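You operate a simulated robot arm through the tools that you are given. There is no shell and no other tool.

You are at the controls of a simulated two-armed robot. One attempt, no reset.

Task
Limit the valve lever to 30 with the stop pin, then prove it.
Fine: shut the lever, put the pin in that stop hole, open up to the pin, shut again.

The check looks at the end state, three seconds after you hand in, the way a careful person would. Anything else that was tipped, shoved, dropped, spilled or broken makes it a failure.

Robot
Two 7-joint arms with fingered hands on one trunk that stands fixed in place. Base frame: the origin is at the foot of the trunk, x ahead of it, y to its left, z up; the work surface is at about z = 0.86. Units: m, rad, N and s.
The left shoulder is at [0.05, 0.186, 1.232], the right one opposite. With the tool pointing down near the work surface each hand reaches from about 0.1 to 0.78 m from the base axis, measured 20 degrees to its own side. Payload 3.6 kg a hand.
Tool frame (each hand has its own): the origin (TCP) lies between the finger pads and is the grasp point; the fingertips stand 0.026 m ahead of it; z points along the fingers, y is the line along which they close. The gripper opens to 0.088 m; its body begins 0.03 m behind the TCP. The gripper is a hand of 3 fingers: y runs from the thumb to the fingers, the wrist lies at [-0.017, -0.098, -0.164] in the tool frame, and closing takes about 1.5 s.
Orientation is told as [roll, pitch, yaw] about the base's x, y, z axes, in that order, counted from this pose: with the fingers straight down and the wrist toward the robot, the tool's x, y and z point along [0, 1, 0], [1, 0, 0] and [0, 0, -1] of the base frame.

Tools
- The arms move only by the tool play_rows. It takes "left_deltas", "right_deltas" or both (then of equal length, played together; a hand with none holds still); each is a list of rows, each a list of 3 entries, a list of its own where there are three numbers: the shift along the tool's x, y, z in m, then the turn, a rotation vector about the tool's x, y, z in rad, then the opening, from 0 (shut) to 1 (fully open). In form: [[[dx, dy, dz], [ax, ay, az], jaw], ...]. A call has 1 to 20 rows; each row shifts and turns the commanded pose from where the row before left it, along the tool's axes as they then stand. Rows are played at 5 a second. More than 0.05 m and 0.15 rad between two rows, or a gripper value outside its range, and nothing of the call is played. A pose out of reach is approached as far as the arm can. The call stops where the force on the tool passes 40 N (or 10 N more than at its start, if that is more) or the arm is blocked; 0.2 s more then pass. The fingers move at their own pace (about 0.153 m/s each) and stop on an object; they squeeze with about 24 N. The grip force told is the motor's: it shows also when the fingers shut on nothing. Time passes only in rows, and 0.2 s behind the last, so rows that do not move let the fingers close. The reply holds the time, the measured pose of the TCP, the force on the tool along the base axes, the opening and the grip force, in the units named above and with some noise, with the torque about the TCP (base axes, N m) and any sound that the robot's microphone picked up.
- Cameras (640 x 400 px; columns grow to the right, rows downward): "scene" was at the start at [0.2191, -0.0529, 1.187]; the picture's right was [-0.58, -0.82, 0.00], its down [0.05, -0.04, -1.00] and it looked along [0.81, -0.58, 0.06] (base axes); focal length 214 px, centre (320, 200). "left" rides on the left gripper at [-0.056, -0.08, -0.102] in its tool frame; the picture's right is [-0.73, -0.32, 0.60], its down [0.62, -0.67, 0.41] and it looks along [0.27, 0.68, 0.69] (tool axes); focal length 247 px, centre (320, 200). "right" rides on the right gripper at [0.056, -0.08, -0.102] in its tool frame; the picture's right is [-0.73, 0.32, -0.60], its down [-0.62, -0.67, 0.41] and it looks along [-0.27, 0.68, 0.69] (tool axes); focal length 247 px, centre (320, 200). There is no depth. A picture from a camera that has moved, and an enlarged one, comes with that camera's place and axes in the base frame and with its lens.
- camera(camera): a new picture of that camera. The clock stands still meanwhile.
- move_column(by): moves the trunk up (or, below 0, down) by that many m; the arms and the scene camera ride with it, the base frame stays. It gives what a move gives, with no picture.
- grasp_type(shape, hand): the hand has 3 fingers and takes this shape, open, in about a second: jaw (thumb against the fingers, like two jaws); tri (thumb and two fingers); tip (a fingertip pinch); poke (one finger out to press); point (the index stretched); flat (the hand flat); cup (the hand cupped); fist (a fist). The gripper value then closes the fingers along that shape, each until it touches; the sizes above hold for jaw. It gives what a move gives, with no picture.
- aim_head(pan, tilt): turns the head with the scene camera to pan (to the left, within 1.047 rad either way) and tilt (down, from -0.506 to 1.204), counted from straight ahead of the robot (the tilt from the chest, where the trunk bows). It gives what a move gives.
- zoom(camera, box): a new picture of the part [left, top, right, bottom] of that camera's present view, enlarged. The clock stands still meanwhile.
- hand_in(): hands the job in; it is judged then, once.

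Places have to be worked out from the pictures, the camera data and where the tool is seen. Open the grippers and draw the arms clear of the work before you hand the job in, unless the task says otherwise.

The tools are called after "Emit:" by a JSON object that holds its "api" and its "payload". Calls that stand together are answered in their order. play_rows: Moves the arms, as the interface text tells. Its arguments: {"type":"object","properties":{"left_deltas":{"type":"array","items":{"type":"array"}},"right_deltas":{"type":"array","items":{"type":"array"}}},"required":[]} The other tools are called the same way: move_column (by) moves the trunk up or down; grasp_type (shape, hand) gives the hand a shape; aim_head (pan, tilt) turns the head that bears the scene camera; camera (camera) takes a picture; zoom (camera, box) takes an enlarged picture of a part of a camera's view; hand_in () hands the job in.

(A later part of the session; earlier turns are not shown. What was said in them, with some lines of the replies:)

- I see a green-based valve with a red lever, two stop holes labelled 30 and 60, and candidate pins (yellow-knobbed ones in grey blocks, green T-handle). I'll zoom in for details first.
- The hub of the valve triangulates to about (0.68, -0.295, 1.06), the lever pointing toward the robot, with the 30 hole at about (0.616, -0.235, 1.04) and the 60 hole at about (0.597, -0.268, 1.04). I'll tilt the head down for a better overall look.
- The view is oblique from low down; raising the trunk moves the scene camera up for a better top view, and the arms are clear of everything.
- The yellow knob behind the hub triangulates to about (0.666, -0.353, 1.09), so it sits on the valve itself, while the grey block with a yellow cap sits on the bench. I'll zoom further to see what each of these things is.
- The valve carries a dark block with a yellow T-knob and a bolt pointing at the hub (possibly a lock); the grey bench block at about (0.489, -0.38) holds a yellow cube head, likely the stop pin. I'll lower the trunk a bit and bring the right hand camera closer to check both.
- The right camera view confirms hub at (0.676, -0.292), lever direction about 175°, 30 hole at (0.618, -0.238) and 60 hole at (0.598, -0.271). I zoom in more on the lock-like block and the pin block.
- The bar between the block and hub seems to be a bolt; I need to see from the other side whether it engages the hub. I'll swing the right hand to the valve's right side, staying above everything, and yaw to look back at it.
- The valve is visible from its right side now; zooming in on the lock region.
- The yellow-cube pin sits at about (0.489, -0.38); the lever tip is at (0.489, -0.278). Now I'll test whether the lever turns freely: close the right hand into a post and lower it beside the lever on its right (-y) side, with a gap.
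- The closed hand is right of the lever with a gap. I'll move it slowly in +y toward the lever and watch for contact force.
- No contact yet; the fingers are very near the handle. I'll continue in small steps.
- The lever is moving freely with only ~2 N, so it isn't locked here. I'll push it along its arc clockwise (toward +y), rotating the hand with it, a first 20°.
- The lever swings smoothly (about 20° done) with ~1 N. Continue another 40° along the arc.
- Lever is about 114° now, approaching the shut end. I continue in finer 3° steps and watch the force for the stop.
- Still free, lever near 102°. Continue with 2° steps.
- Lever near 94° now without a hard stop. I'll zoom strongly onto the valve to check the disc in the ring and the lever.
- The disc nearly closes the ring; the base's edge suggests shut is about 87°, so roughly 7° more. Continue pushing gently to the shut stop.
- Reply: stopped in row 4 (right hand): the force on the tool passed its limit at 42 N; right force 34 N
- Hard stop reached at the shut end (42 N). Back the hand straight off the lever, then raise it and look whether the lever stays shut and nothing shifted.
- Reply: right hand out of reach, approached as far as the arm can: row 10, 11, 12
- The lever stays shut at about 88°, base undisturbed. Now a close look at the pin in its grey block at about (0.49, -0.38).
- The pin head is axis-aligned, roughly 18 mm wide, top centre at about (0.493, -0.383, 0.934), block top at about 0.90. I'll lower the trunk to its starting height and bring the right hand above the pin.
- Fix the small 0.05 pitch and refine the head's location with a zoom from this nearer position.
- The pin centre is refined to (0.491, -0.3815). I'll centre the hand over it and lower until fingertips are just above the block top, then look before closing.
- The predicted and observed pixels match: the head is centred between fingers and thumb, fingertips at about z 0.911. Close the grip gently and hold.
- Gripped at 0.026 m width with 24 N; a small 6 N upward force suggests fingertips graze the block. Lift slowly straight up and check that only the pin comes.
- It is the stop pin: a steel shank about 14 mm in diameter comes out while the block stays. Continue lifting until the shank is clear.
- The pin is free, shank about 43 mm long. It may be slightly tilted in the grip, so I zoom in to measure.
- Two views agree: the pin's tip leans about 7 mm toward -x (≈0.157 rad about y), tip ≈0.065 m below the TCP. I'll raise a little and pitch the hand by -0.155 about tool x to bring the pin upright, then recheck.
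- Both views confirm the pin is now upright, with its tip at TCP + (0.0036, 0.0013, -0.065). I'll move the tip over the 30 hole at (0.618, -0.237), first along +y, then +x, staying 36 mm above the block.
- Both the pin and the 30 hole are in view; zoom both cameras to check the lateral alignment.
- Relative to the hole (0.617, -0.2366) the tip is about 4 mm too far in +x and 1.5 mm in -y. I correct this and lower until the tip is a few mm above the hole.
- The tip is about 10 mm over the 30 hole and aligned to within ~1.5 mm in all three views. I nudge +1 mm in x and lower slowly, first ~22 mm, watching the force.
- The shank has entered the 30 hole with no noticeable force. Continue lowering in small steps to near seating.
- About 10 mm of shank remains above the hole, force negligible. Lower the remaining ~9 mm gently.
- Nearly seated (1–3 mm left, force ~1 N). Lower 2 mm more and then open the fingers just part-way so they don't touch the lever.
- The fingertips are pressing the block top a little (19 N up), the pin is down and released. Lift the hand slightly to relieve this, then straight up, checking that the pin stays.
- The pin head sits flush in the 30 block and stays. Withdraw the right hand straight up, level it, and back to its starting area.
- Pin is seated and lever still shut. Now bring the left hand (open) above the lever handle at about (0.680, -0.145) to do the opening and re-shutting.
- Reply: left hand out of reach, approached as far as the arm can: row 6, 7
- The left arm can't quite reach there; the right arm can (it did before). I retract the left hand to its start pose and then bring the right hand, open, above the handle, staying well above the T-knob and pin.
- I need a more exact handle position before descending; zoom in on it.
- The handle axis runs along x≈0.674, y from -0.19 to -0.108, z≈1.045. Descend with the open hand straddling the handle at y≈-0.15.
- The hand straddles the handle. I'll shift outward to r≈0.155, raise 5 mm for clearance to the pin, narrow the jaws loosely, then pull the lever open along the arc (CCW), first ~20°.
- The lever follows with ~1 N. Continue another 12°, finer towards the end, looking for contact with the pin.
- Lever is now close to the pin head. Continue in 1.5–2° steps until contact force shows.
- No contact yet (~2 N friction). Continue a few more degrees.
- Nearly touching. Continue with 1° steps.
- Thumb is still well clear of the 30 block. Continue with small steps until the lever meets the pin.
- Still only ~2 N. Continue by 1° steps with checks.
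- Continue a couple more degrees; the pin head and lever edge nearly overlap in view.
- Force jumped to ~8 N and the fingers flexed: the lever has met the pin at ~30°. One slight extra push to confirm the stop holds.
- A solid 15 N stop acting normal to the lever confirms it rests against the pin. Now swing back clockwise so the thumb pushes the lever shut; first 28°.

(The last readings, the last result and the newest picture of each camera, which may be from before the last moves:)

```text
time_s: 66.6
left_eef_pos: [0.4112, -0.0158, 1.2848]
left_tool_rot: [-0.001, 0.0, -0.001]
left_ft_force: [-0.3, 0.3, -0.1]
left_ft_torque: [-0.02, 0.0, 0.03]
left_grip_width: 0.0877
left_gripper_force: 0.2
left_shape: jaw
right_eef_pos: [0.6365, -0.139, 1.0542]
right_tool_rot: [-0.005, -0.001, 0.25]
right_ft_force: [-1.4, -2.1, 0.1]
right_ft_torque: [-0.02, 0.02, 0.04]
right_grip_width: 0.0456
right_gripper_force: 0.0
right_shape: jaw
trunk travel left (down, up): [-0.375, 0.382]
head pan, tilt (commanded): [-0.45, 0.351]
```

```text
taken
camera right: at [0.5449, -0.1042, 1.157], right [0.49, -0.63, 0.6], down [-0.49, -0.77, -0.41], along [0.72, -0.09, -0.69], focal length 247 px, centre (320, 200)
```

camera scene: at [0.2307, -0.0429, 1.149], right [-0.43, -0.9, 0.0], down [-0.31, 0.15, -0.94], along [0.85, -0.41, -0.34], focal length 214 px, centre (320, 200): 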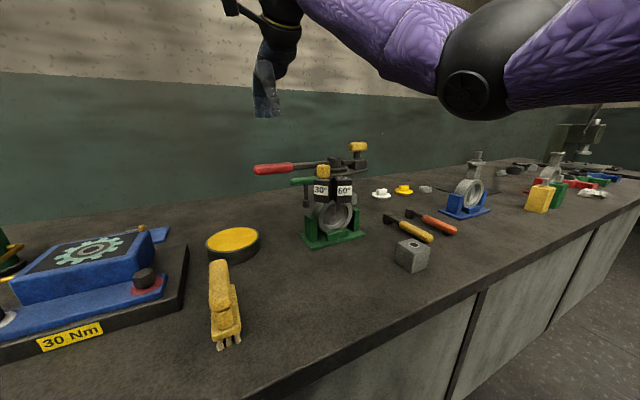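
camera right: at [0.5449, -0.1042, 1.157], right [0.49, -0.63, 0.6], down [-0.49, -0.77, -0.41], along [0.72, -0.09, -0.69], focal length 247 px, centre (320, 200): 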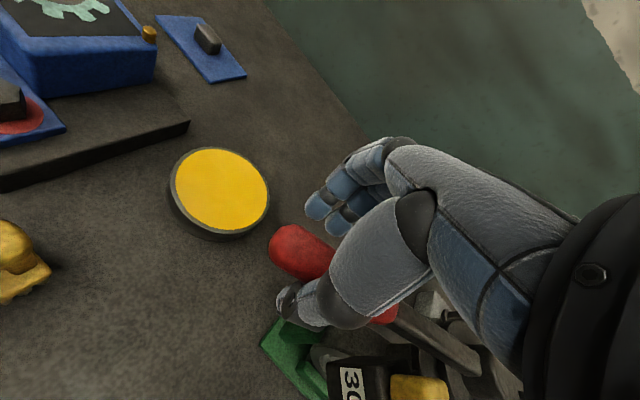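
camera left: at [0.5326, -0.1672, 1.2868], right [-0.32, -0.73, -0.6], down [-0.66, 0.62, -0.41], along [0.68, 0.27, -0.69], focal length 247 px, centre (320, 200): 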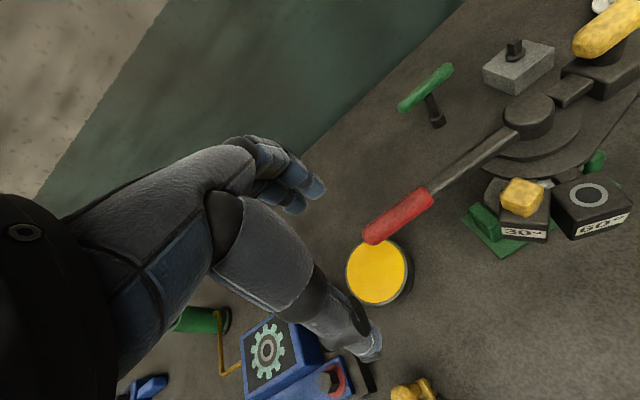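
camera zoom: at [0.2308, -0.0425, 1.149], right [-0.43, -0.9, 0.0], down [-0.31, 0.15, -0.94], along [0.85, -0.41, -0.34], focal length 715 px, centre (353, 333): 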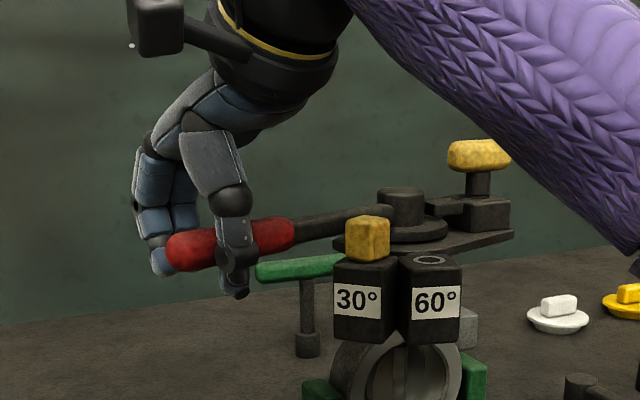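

The pin stays and the thumb is pushing the lever shut. Continue 14° more, then finer.

Emit:
{"api": "play_rows", "payload": {"right_deltas": [[[-0.0004, 0.0108, 0], [0, 0, 0.0698], 0.5], [[-0.0004, 0.0108, 0], [0, 0, 0.0698], 0.5], [[-0.0004, 0.0108, 0], [0, 0, 0.0698], 0.5], [[-0.0002, 0.0054, 0], [0, 0, 0.0349], 0.5], [[0, 0, 0], [0, 0, 0], 0.5]]}}

Emit:
{"api": "zoom", "payload": {"camera": "scene", "box": [240, 100, 380, 220]}}

Emit:
{"api": "zoom", "payload": {"camera": "left", "box": [360, 0, 560, 160]}}

```text
time_s: 67.8
left_eef_pos: [0.4112, -0.016, 1.285]
left_tool_rot: [0.0, 0.001, 0.0]
left_ft_force: [-0.1, 0.5, 0.4]
left_ft_torque: [0.0, -0.01, -0.01]
left_grip_width: 0.0876
left_gripper_force: 0.0
left_shape: jaw
right_eef_pos: [0.6751, -0.1344, 1.0555]
right_tool_rot: [-0.004, -0.004, 0.005]
right_ft_force: [-1.3, -1.6, 0.2]
right_ft_torque: [-0.04, 0.01, 0.01]
right_grip_width: 0.0458
right_gripper_force: 0.1
right_shape: jaw
trunk travel left (down, up): [-0.375, 0.382]
head pan, tilt (commanded): [-0.45, 0.351]
```

```text
3.33 times, centred on (310, 160) of scene
camera zoom: at [0.2308, -0.0424, 1.149], right [-0.43, -0.9, 0.0], down [-0.31, 0.15, -0.94], along [0.85, -0.41, -0.34], focal length 715 px, centre (353, 333)
```

zoom: 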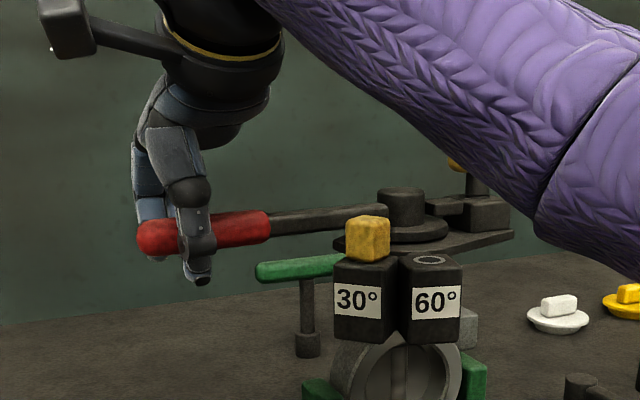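

```text
2.50 times, centred on (460, 80) of left
camera zoom: at [0.33, -0.0712, 1.3876], right [-0.32, -0.73, -0.6], down [-0.67, 0.62, -0.41], along [0.68, 0.27, -0.69], focal length 617 px, centre (-30, 500)
```

zoom: 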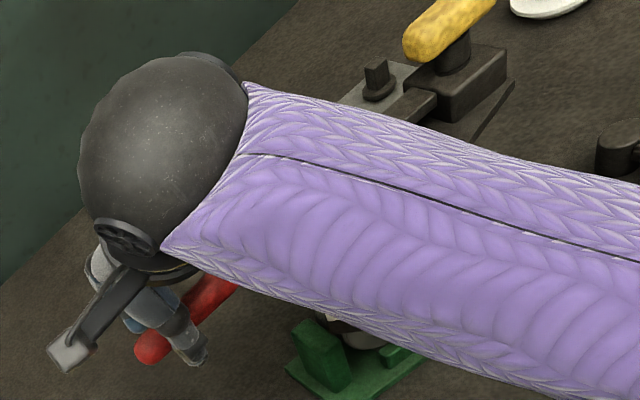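

Lever ~95° now; continue with 2° and 1° steps to the shut stop.

Emit:
{"api": "play_rows", "payload": {"right_deltas": [[[-0.0002, 0.0054, 0], [0, 0, 0.0349], 0.5], [[-0.0002, 0.0054, 0], [0, 0, 0.0349], 0.5], [[-0.0001, 0.0027, 0], [0, 0, 0.0175], 0.5], [[0, 0, 0], [0, 0, 0], 0.5]]}}

Emit:
{"api": "zoom", "payload": {"camera": "scene", "box": [240, 100, 380, 220]}}

```text
time_s: 68.8
left_eef_pos: [0.4104, -0.0179, 1.2859]
left_tool_rot: [-0.001, 0.0, -0.002]
left_ft_force: [-1.0, 0.5, 0.5]
left_ft_torque: [0.02, 0.01, 0.02]
left_grip_width: 0.0878
left_gripper_force: 0.1
left_shape: jaw
right_eef_pos: [0.6866, -0.1365, 1.0548]
right_tool_rot: [-0.003, 0.0, -0.082]
right_ft_force: [-3.5, -1.7, -0.8]
right_ft_torque: [-0.01, 0.0, 0.04]
right_grip_width: 0.0466
right_gripper_force: 0.1
right_shape: jaw
trunk travel left (down, up): [-0.375, 0.382]
head pan, tilt (commanded): [-0.45, 0.351]
```

```text
3.33 times, centred on (310, 160) of scene
camera zoom: at [0.2307, -0.0424, 1.149], right [-0.43, -0.9, 0.0], down [-0.31, 0.15, -0.94], along [0.85, -0.41, -0.34], focal length 715 px, centre (353, 333)
```

zoom: 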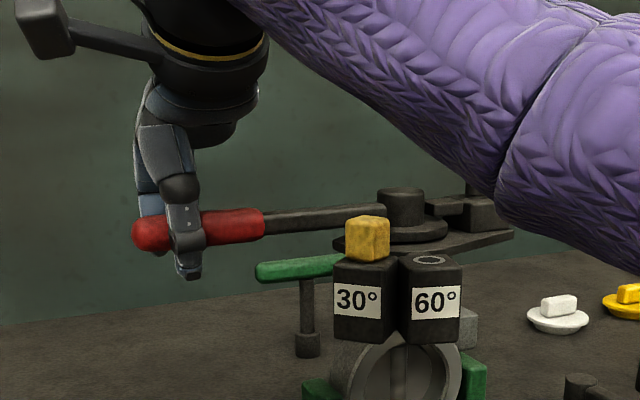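

Force beginning to rise (3.5 N). Push a few more small steps to firmly seat it against the shut stop.

Emit:
{"api": "play_rows", "payload": {"right_deltas": [[[-0.0001, 0.0027, 0], [0, 0, 0.0175], 0.5], [[-0.0001, 0.0027, 0], [0, 0, 0.0175], 0.5], [[-0.0001, 0.0027, 0], [0, 0, 0.0], 0.5], [[0, 0, 0], [0, 0, 0], 0.5]]}}

Emit:
{"api": "zoom", "payload": {"camera": "scene", "box": [240, 100, 380, 220]}}

```text
time_s: 69.8
left_eef_pos: [0.4091, -0.0157, 1.2854]
left_tool_rot: [-0.003, -0.003, -0.001]
left_ft_force: [-0.8, 0.5, -0.8]
left_ft_torque: [0.01, 0.03, -0.04]
left_grip_width: 0.0877
left_gripper_force: 0.1
left_shape: jaw
right_eef_pos: [0.6934, -0.1373, 1.054]
right_tool_rot: [-0.005, -0.002, -0.115]
right_ft_force: [-19.1, -0.1, -2.8]
right_ft_torque: [-0.03, -0.18, 0.08]
right_grip_width: 0.0513
right_gripper_force: 0.0
right_shape: jaw
trunk travel left (down, up): [-0.375, 0.382]
head pan, tilt (commanded): [-0.45, 0.351]
```

```text
3.33 times, centred on (310, 160) of scene
camera zoom: at [0.2288, -0.0424, 1.1493], right [-0.43, -0.9, 0.0], down [-0.31, 0.15, -0.94], along [0.85, -0.41, -0.34], focal length 715 px, centre (353, 333)
```

zoom: 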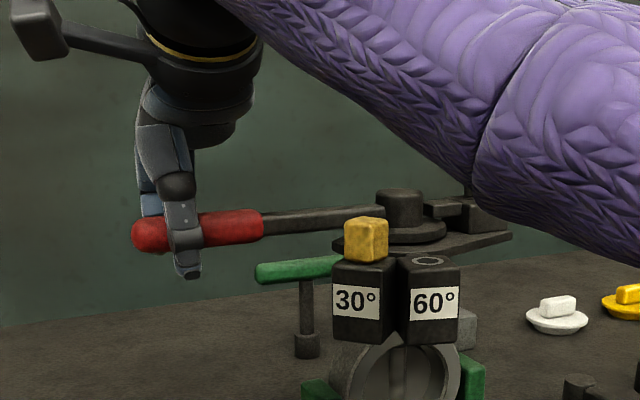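

19 N against the shut stop: the lever is shut again. Back the hand to centre it loosely, open fully, and lift straight off.

Emit:
{"api": "play_rows", "payload": {"right_deltas": [[[-0.0006, -0.005, 0], [0, 0, 0], 0.55], [[-0.0008, -0.007, 0], [0, 0, 0], 0.7], [[0, 0, 0], [0, 0, 0], 0.9], [[0, 0, 0], [0, 0, 0], 1], [[0, 0, 0], [0, 0, 0], 1]]}}

Emit:
{"api": "zoom", "payload": {"camera": "scene", "box": [240, 100, 380, 220]}}

Emit:
{"api": "camera", "payload": {"camera": "right"}}

```text
time_s: 71.0
left_eef_pos: [0.4114, -0.0168, 1.2852]
left_tool_rot: [0.0, 0.0, 0.0]
left_ft_force: [0.0, 0.2, 0.6]
left_ft_torque: [-0.02, -0.01, 0.02]
left_grip_width: 0.0879
left_gripper_force: 0.1
left_shape: jaw
right_eef_pos: [0.6825, -0.1371, 1.0545]
right_tool_rot: [-0.002, -0.003, -0.115]
right_ft_force: [-0.2, -0.2, 0.2]
right_ft_torque: [-0.01, 0.02, 0.02]
right_grip_width: 0.0876
right_gripper_force: 0.1
right_shape: jaw
trunk travel left (down, up): [-0.375, 0.382]
head pan, tilt (commanded): [-0.45, 0.351]
```

```text
3.33 times, centred on (310, 160) of scene
camera zoom: at [0.2311, -0.0422, 1.1489], right [-0.43, -0.9, 0.0], down [-0.31, 0.15, -0.94], along [0.85, -0.41, -0.34], focal length 715 px, centre (353, 333)
```

zoom: 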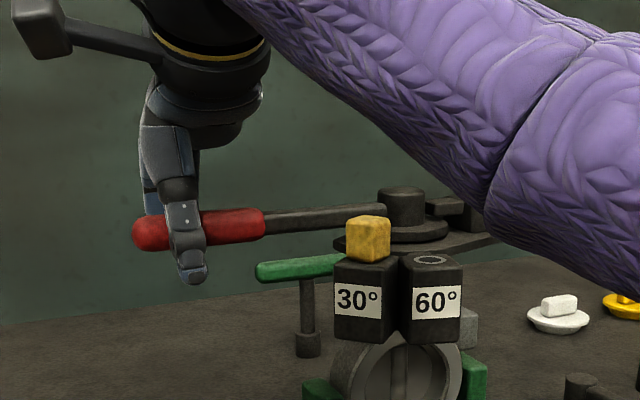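

```text
taken
camera right: at [0.6103, -0.0719, 1.1568], right [0.23, -0.76, 0.6], down [-0.73, -0.54, -0.41], along [0.64, -0.35, -0.69], focal length 247 px, centre (320, 200)
```

right: 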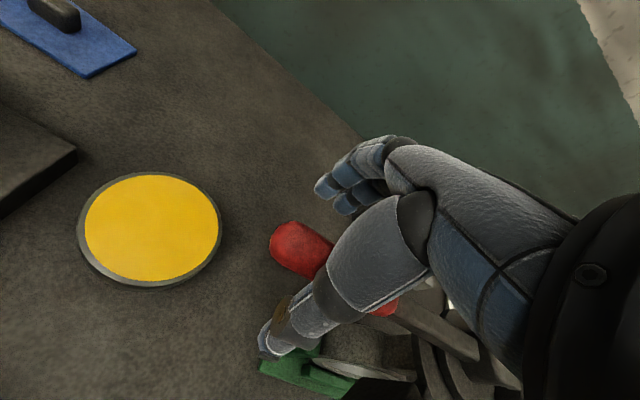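

No force on the hand, jaws fully open around the handle. Lift straight up and then draw the right arm back to its starting area.

Emit:
{"api": "play_rows", "payload": {"right_deltas": [[[0, 0, -0.02], [0, 0, 0], 1], [[0, 0, -0.03], [0, 0, 0], 1], [[0, 0, -0.035], [0, 0, 0], 1], [[0, 0, -0.04], [0, 0, 0], 1], [[0, 0, -0.02], [0, 0, -0.06], 1], [[0, 0, -0.01], [0, 0, -0.055], 1], [[-0.0266, -0.0276, -0.006], [0, 0, 0], 1], [[-0.0266, -0.0276, -0.006], [0, 0, 0], 1], [[-0.0266, -0.0276, -0.006], [0, 0, 0], 1], [[-0.0266, -0.0276, -0.006], [0, 0, 0], 1], [[-0.0266, -0.0276, -0.006], [0, 0, 0], 1], [[-0.0266, -0.0276, -0.006], [0, 0, 0], 1], [[-0.0266, -0.0276, -0.006], [0, 0, 0], 1], [[-0.0266, -0.0276, -0.006], [0, 0, 0], 1], [[-0.0266, -0.0276, -0.006], [0, 0, 0], 1], [[-0.0266, -0.0276, -0.006], [0, 0, 0], 1], [[0, 0, 0], [0, 0, 0], 1]]}}

Emit:
{"api": "camera", "payload": {"camera": "scene"}}

Emit:
{"api": "zoom", "payload": {"camera": "scene", "box": [240, 120, 390, 260]}}

Emit:
{"api": "zoom", "payload": {"camera": "left", "box": [360, 0, 640, 180]}}

Emit:
{"api": "camera", "payload": {"camera": "right"}}

```text
time_s: 74.6
left_eef_pos: [0.4134, -0.0159, 1.2844]
left_tool_rot: [0.003, 0.001, 0.001]
left_ft_force: [1.2, 0.6, -0.2]
left_ft_torque: [-0.01, 0.03, -0.02]
left_grip_width: 0.0877
left_gripper_force: 0.0
left_shape: jaw
right_eef_pos: [0.4076, -0.4007, 1.2703]
right_tool_rot: [-0.004, -0.002, 0.0]
right_ft_force: [0.0, -0.5, 1.2]
right_ft_torque: [0.01, 0.0, 0.01]
right_grip_width: 0.0877
right_gripper_force: 0.1
right_shape: jaw
trunk travel left (down, up): [-0.375, 0.382]
head pan, tilt (commanded): [-0.45, 0.351]
```

```text
taken
camera scene: at [0.2316, -0.0419, 1.1488], right [-0.43, -0.9, 0.0], down [-0.31, 0.15, -0.94], along [0.85, -0.41, -0.34], focal length 214 px, centre (320, 200)
```

scene: 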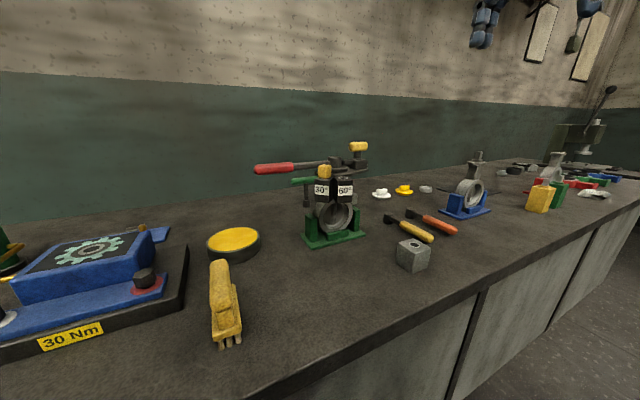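

```text
2.86 times, centred on (315, 190) of scene
camera zoom: at [0.2316, -0.0419, 1.1488], right [-0.43, -0.9, 0.0], down [-0.31, 0.15, -0.94], along [0.85, -0.41, -0.34], focal length 613 px, centre (334, 229)
```

zoom: 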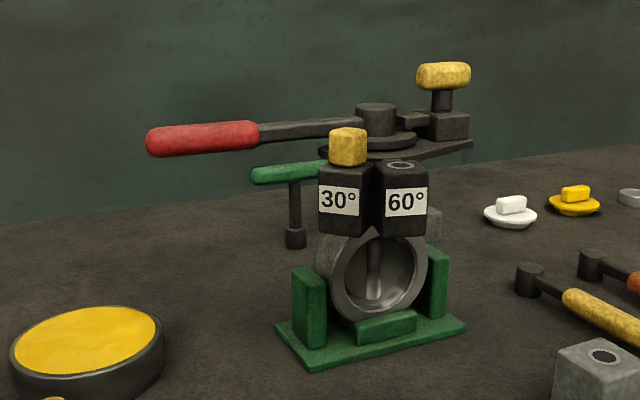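

```text
2.22 times, centred on (500, 90) of left
camera zoom: at [0.331, -0.0707, 1.3873], right [-0.32, -0.73, -0.6], down [-0.67, 0.62, -0.41], along [0.67, 0.27, -0.69], focal length 549 px, centre (-80, 444)
```

zoom: 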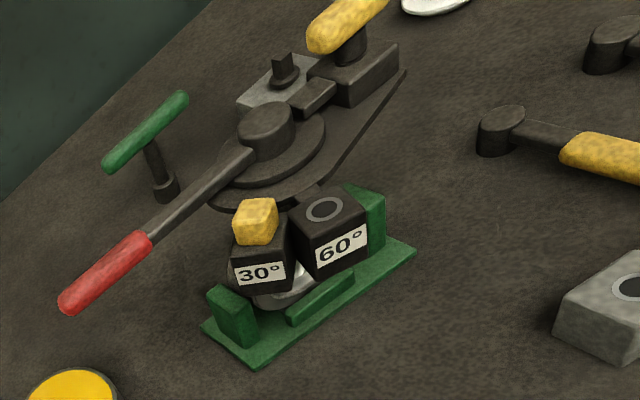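

```text
taken
camera right: at [0.3269, -0.3447, 1.3728], right [0.32, -0.73, 0.6], down [-0.66, -0.62, -0.41], along [0.68, -0.27, -0.69], focal length 247 px, centre (320, 200)
```

right: 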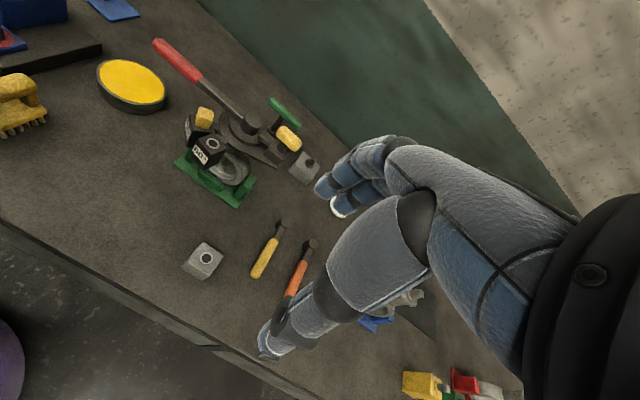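

Lever shut, pin in the 30 hole, other items unmoved. One last close zoom to check the pin's seating and the lever's position.

Emit:
{"api": "zoom", "payload": {"camera": "scene", "box": [300, 145, 370, 205]}}

Emit:
{"api": "zoom", "payload": {"camera": "right", "box": [140, 30, 320, 220]}}

```text
6.67 times, centred on (335, 175) of scene
camera zoom: at [0.2316, -0.0419, 1.1488], right [-0.43, -0.9, 0.0], down [-0.31, 0.15, -0.94], along [0.85, -0.41, -0.34], focal length 1430 px, centre (220, 367)
```

zoom: 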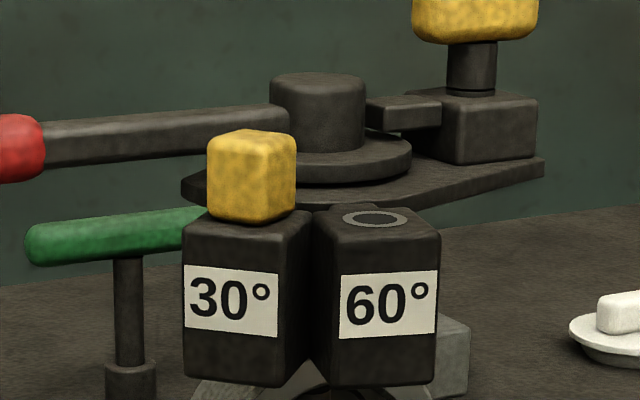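

```text
2.11 times, centred on (230, 125) of right
camera zoom: at [0.3269, -0.3447, 1.3728], right [0.32, -0.73, 0.6], down [-0.66, -0.62, -0.41], along [0.68, -0.27, -0.69], focal length 520 px, centre (510, 358)
```

zoom: 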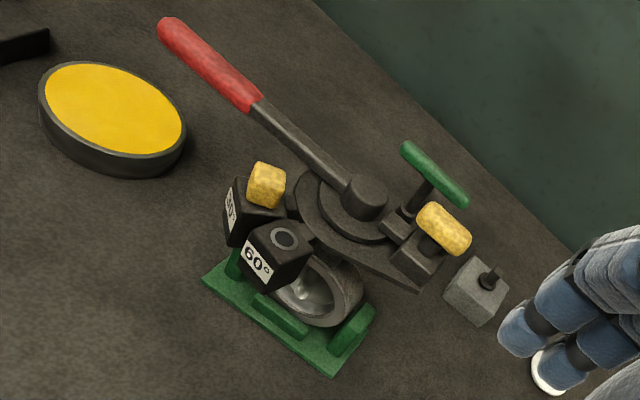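

The pin sits flush and upright in the 30 hole. The lever tip is at (0.678, -0.108), the same place as after the first shutting, and both hands are open and clear. I'm handing in.

Emit:
{"api": "hand_in", "payload": {}}

```text
The job is handed in.
```

The valve lever is now limited to 30 by the stop pin, and I tested it before handing in:

1. **Shut:** I pushed the lever round until it met a hard stop at the shut end (42 N).
2. **Pin in:** I took the yellow-headed pin from its grey block and set it in the 30 hole. It sits upright and flush.
3. **Opened to the pin:** the lever swung freely at about 2 N until it met the pin, roughly 30° from shut by my estimate. I pushed on to 15 N and the pin held.
4. **Shut again:** I pushed the lever back to the shut stop (19 N). Its tip ended where it was after the first shutting.

In the last pictures the valve base, the grey block and the other bench items appear unmoved. Both hands are open and drawn back. I left the yellow T-knob block on the valve alone, because the lever turned freely without it.
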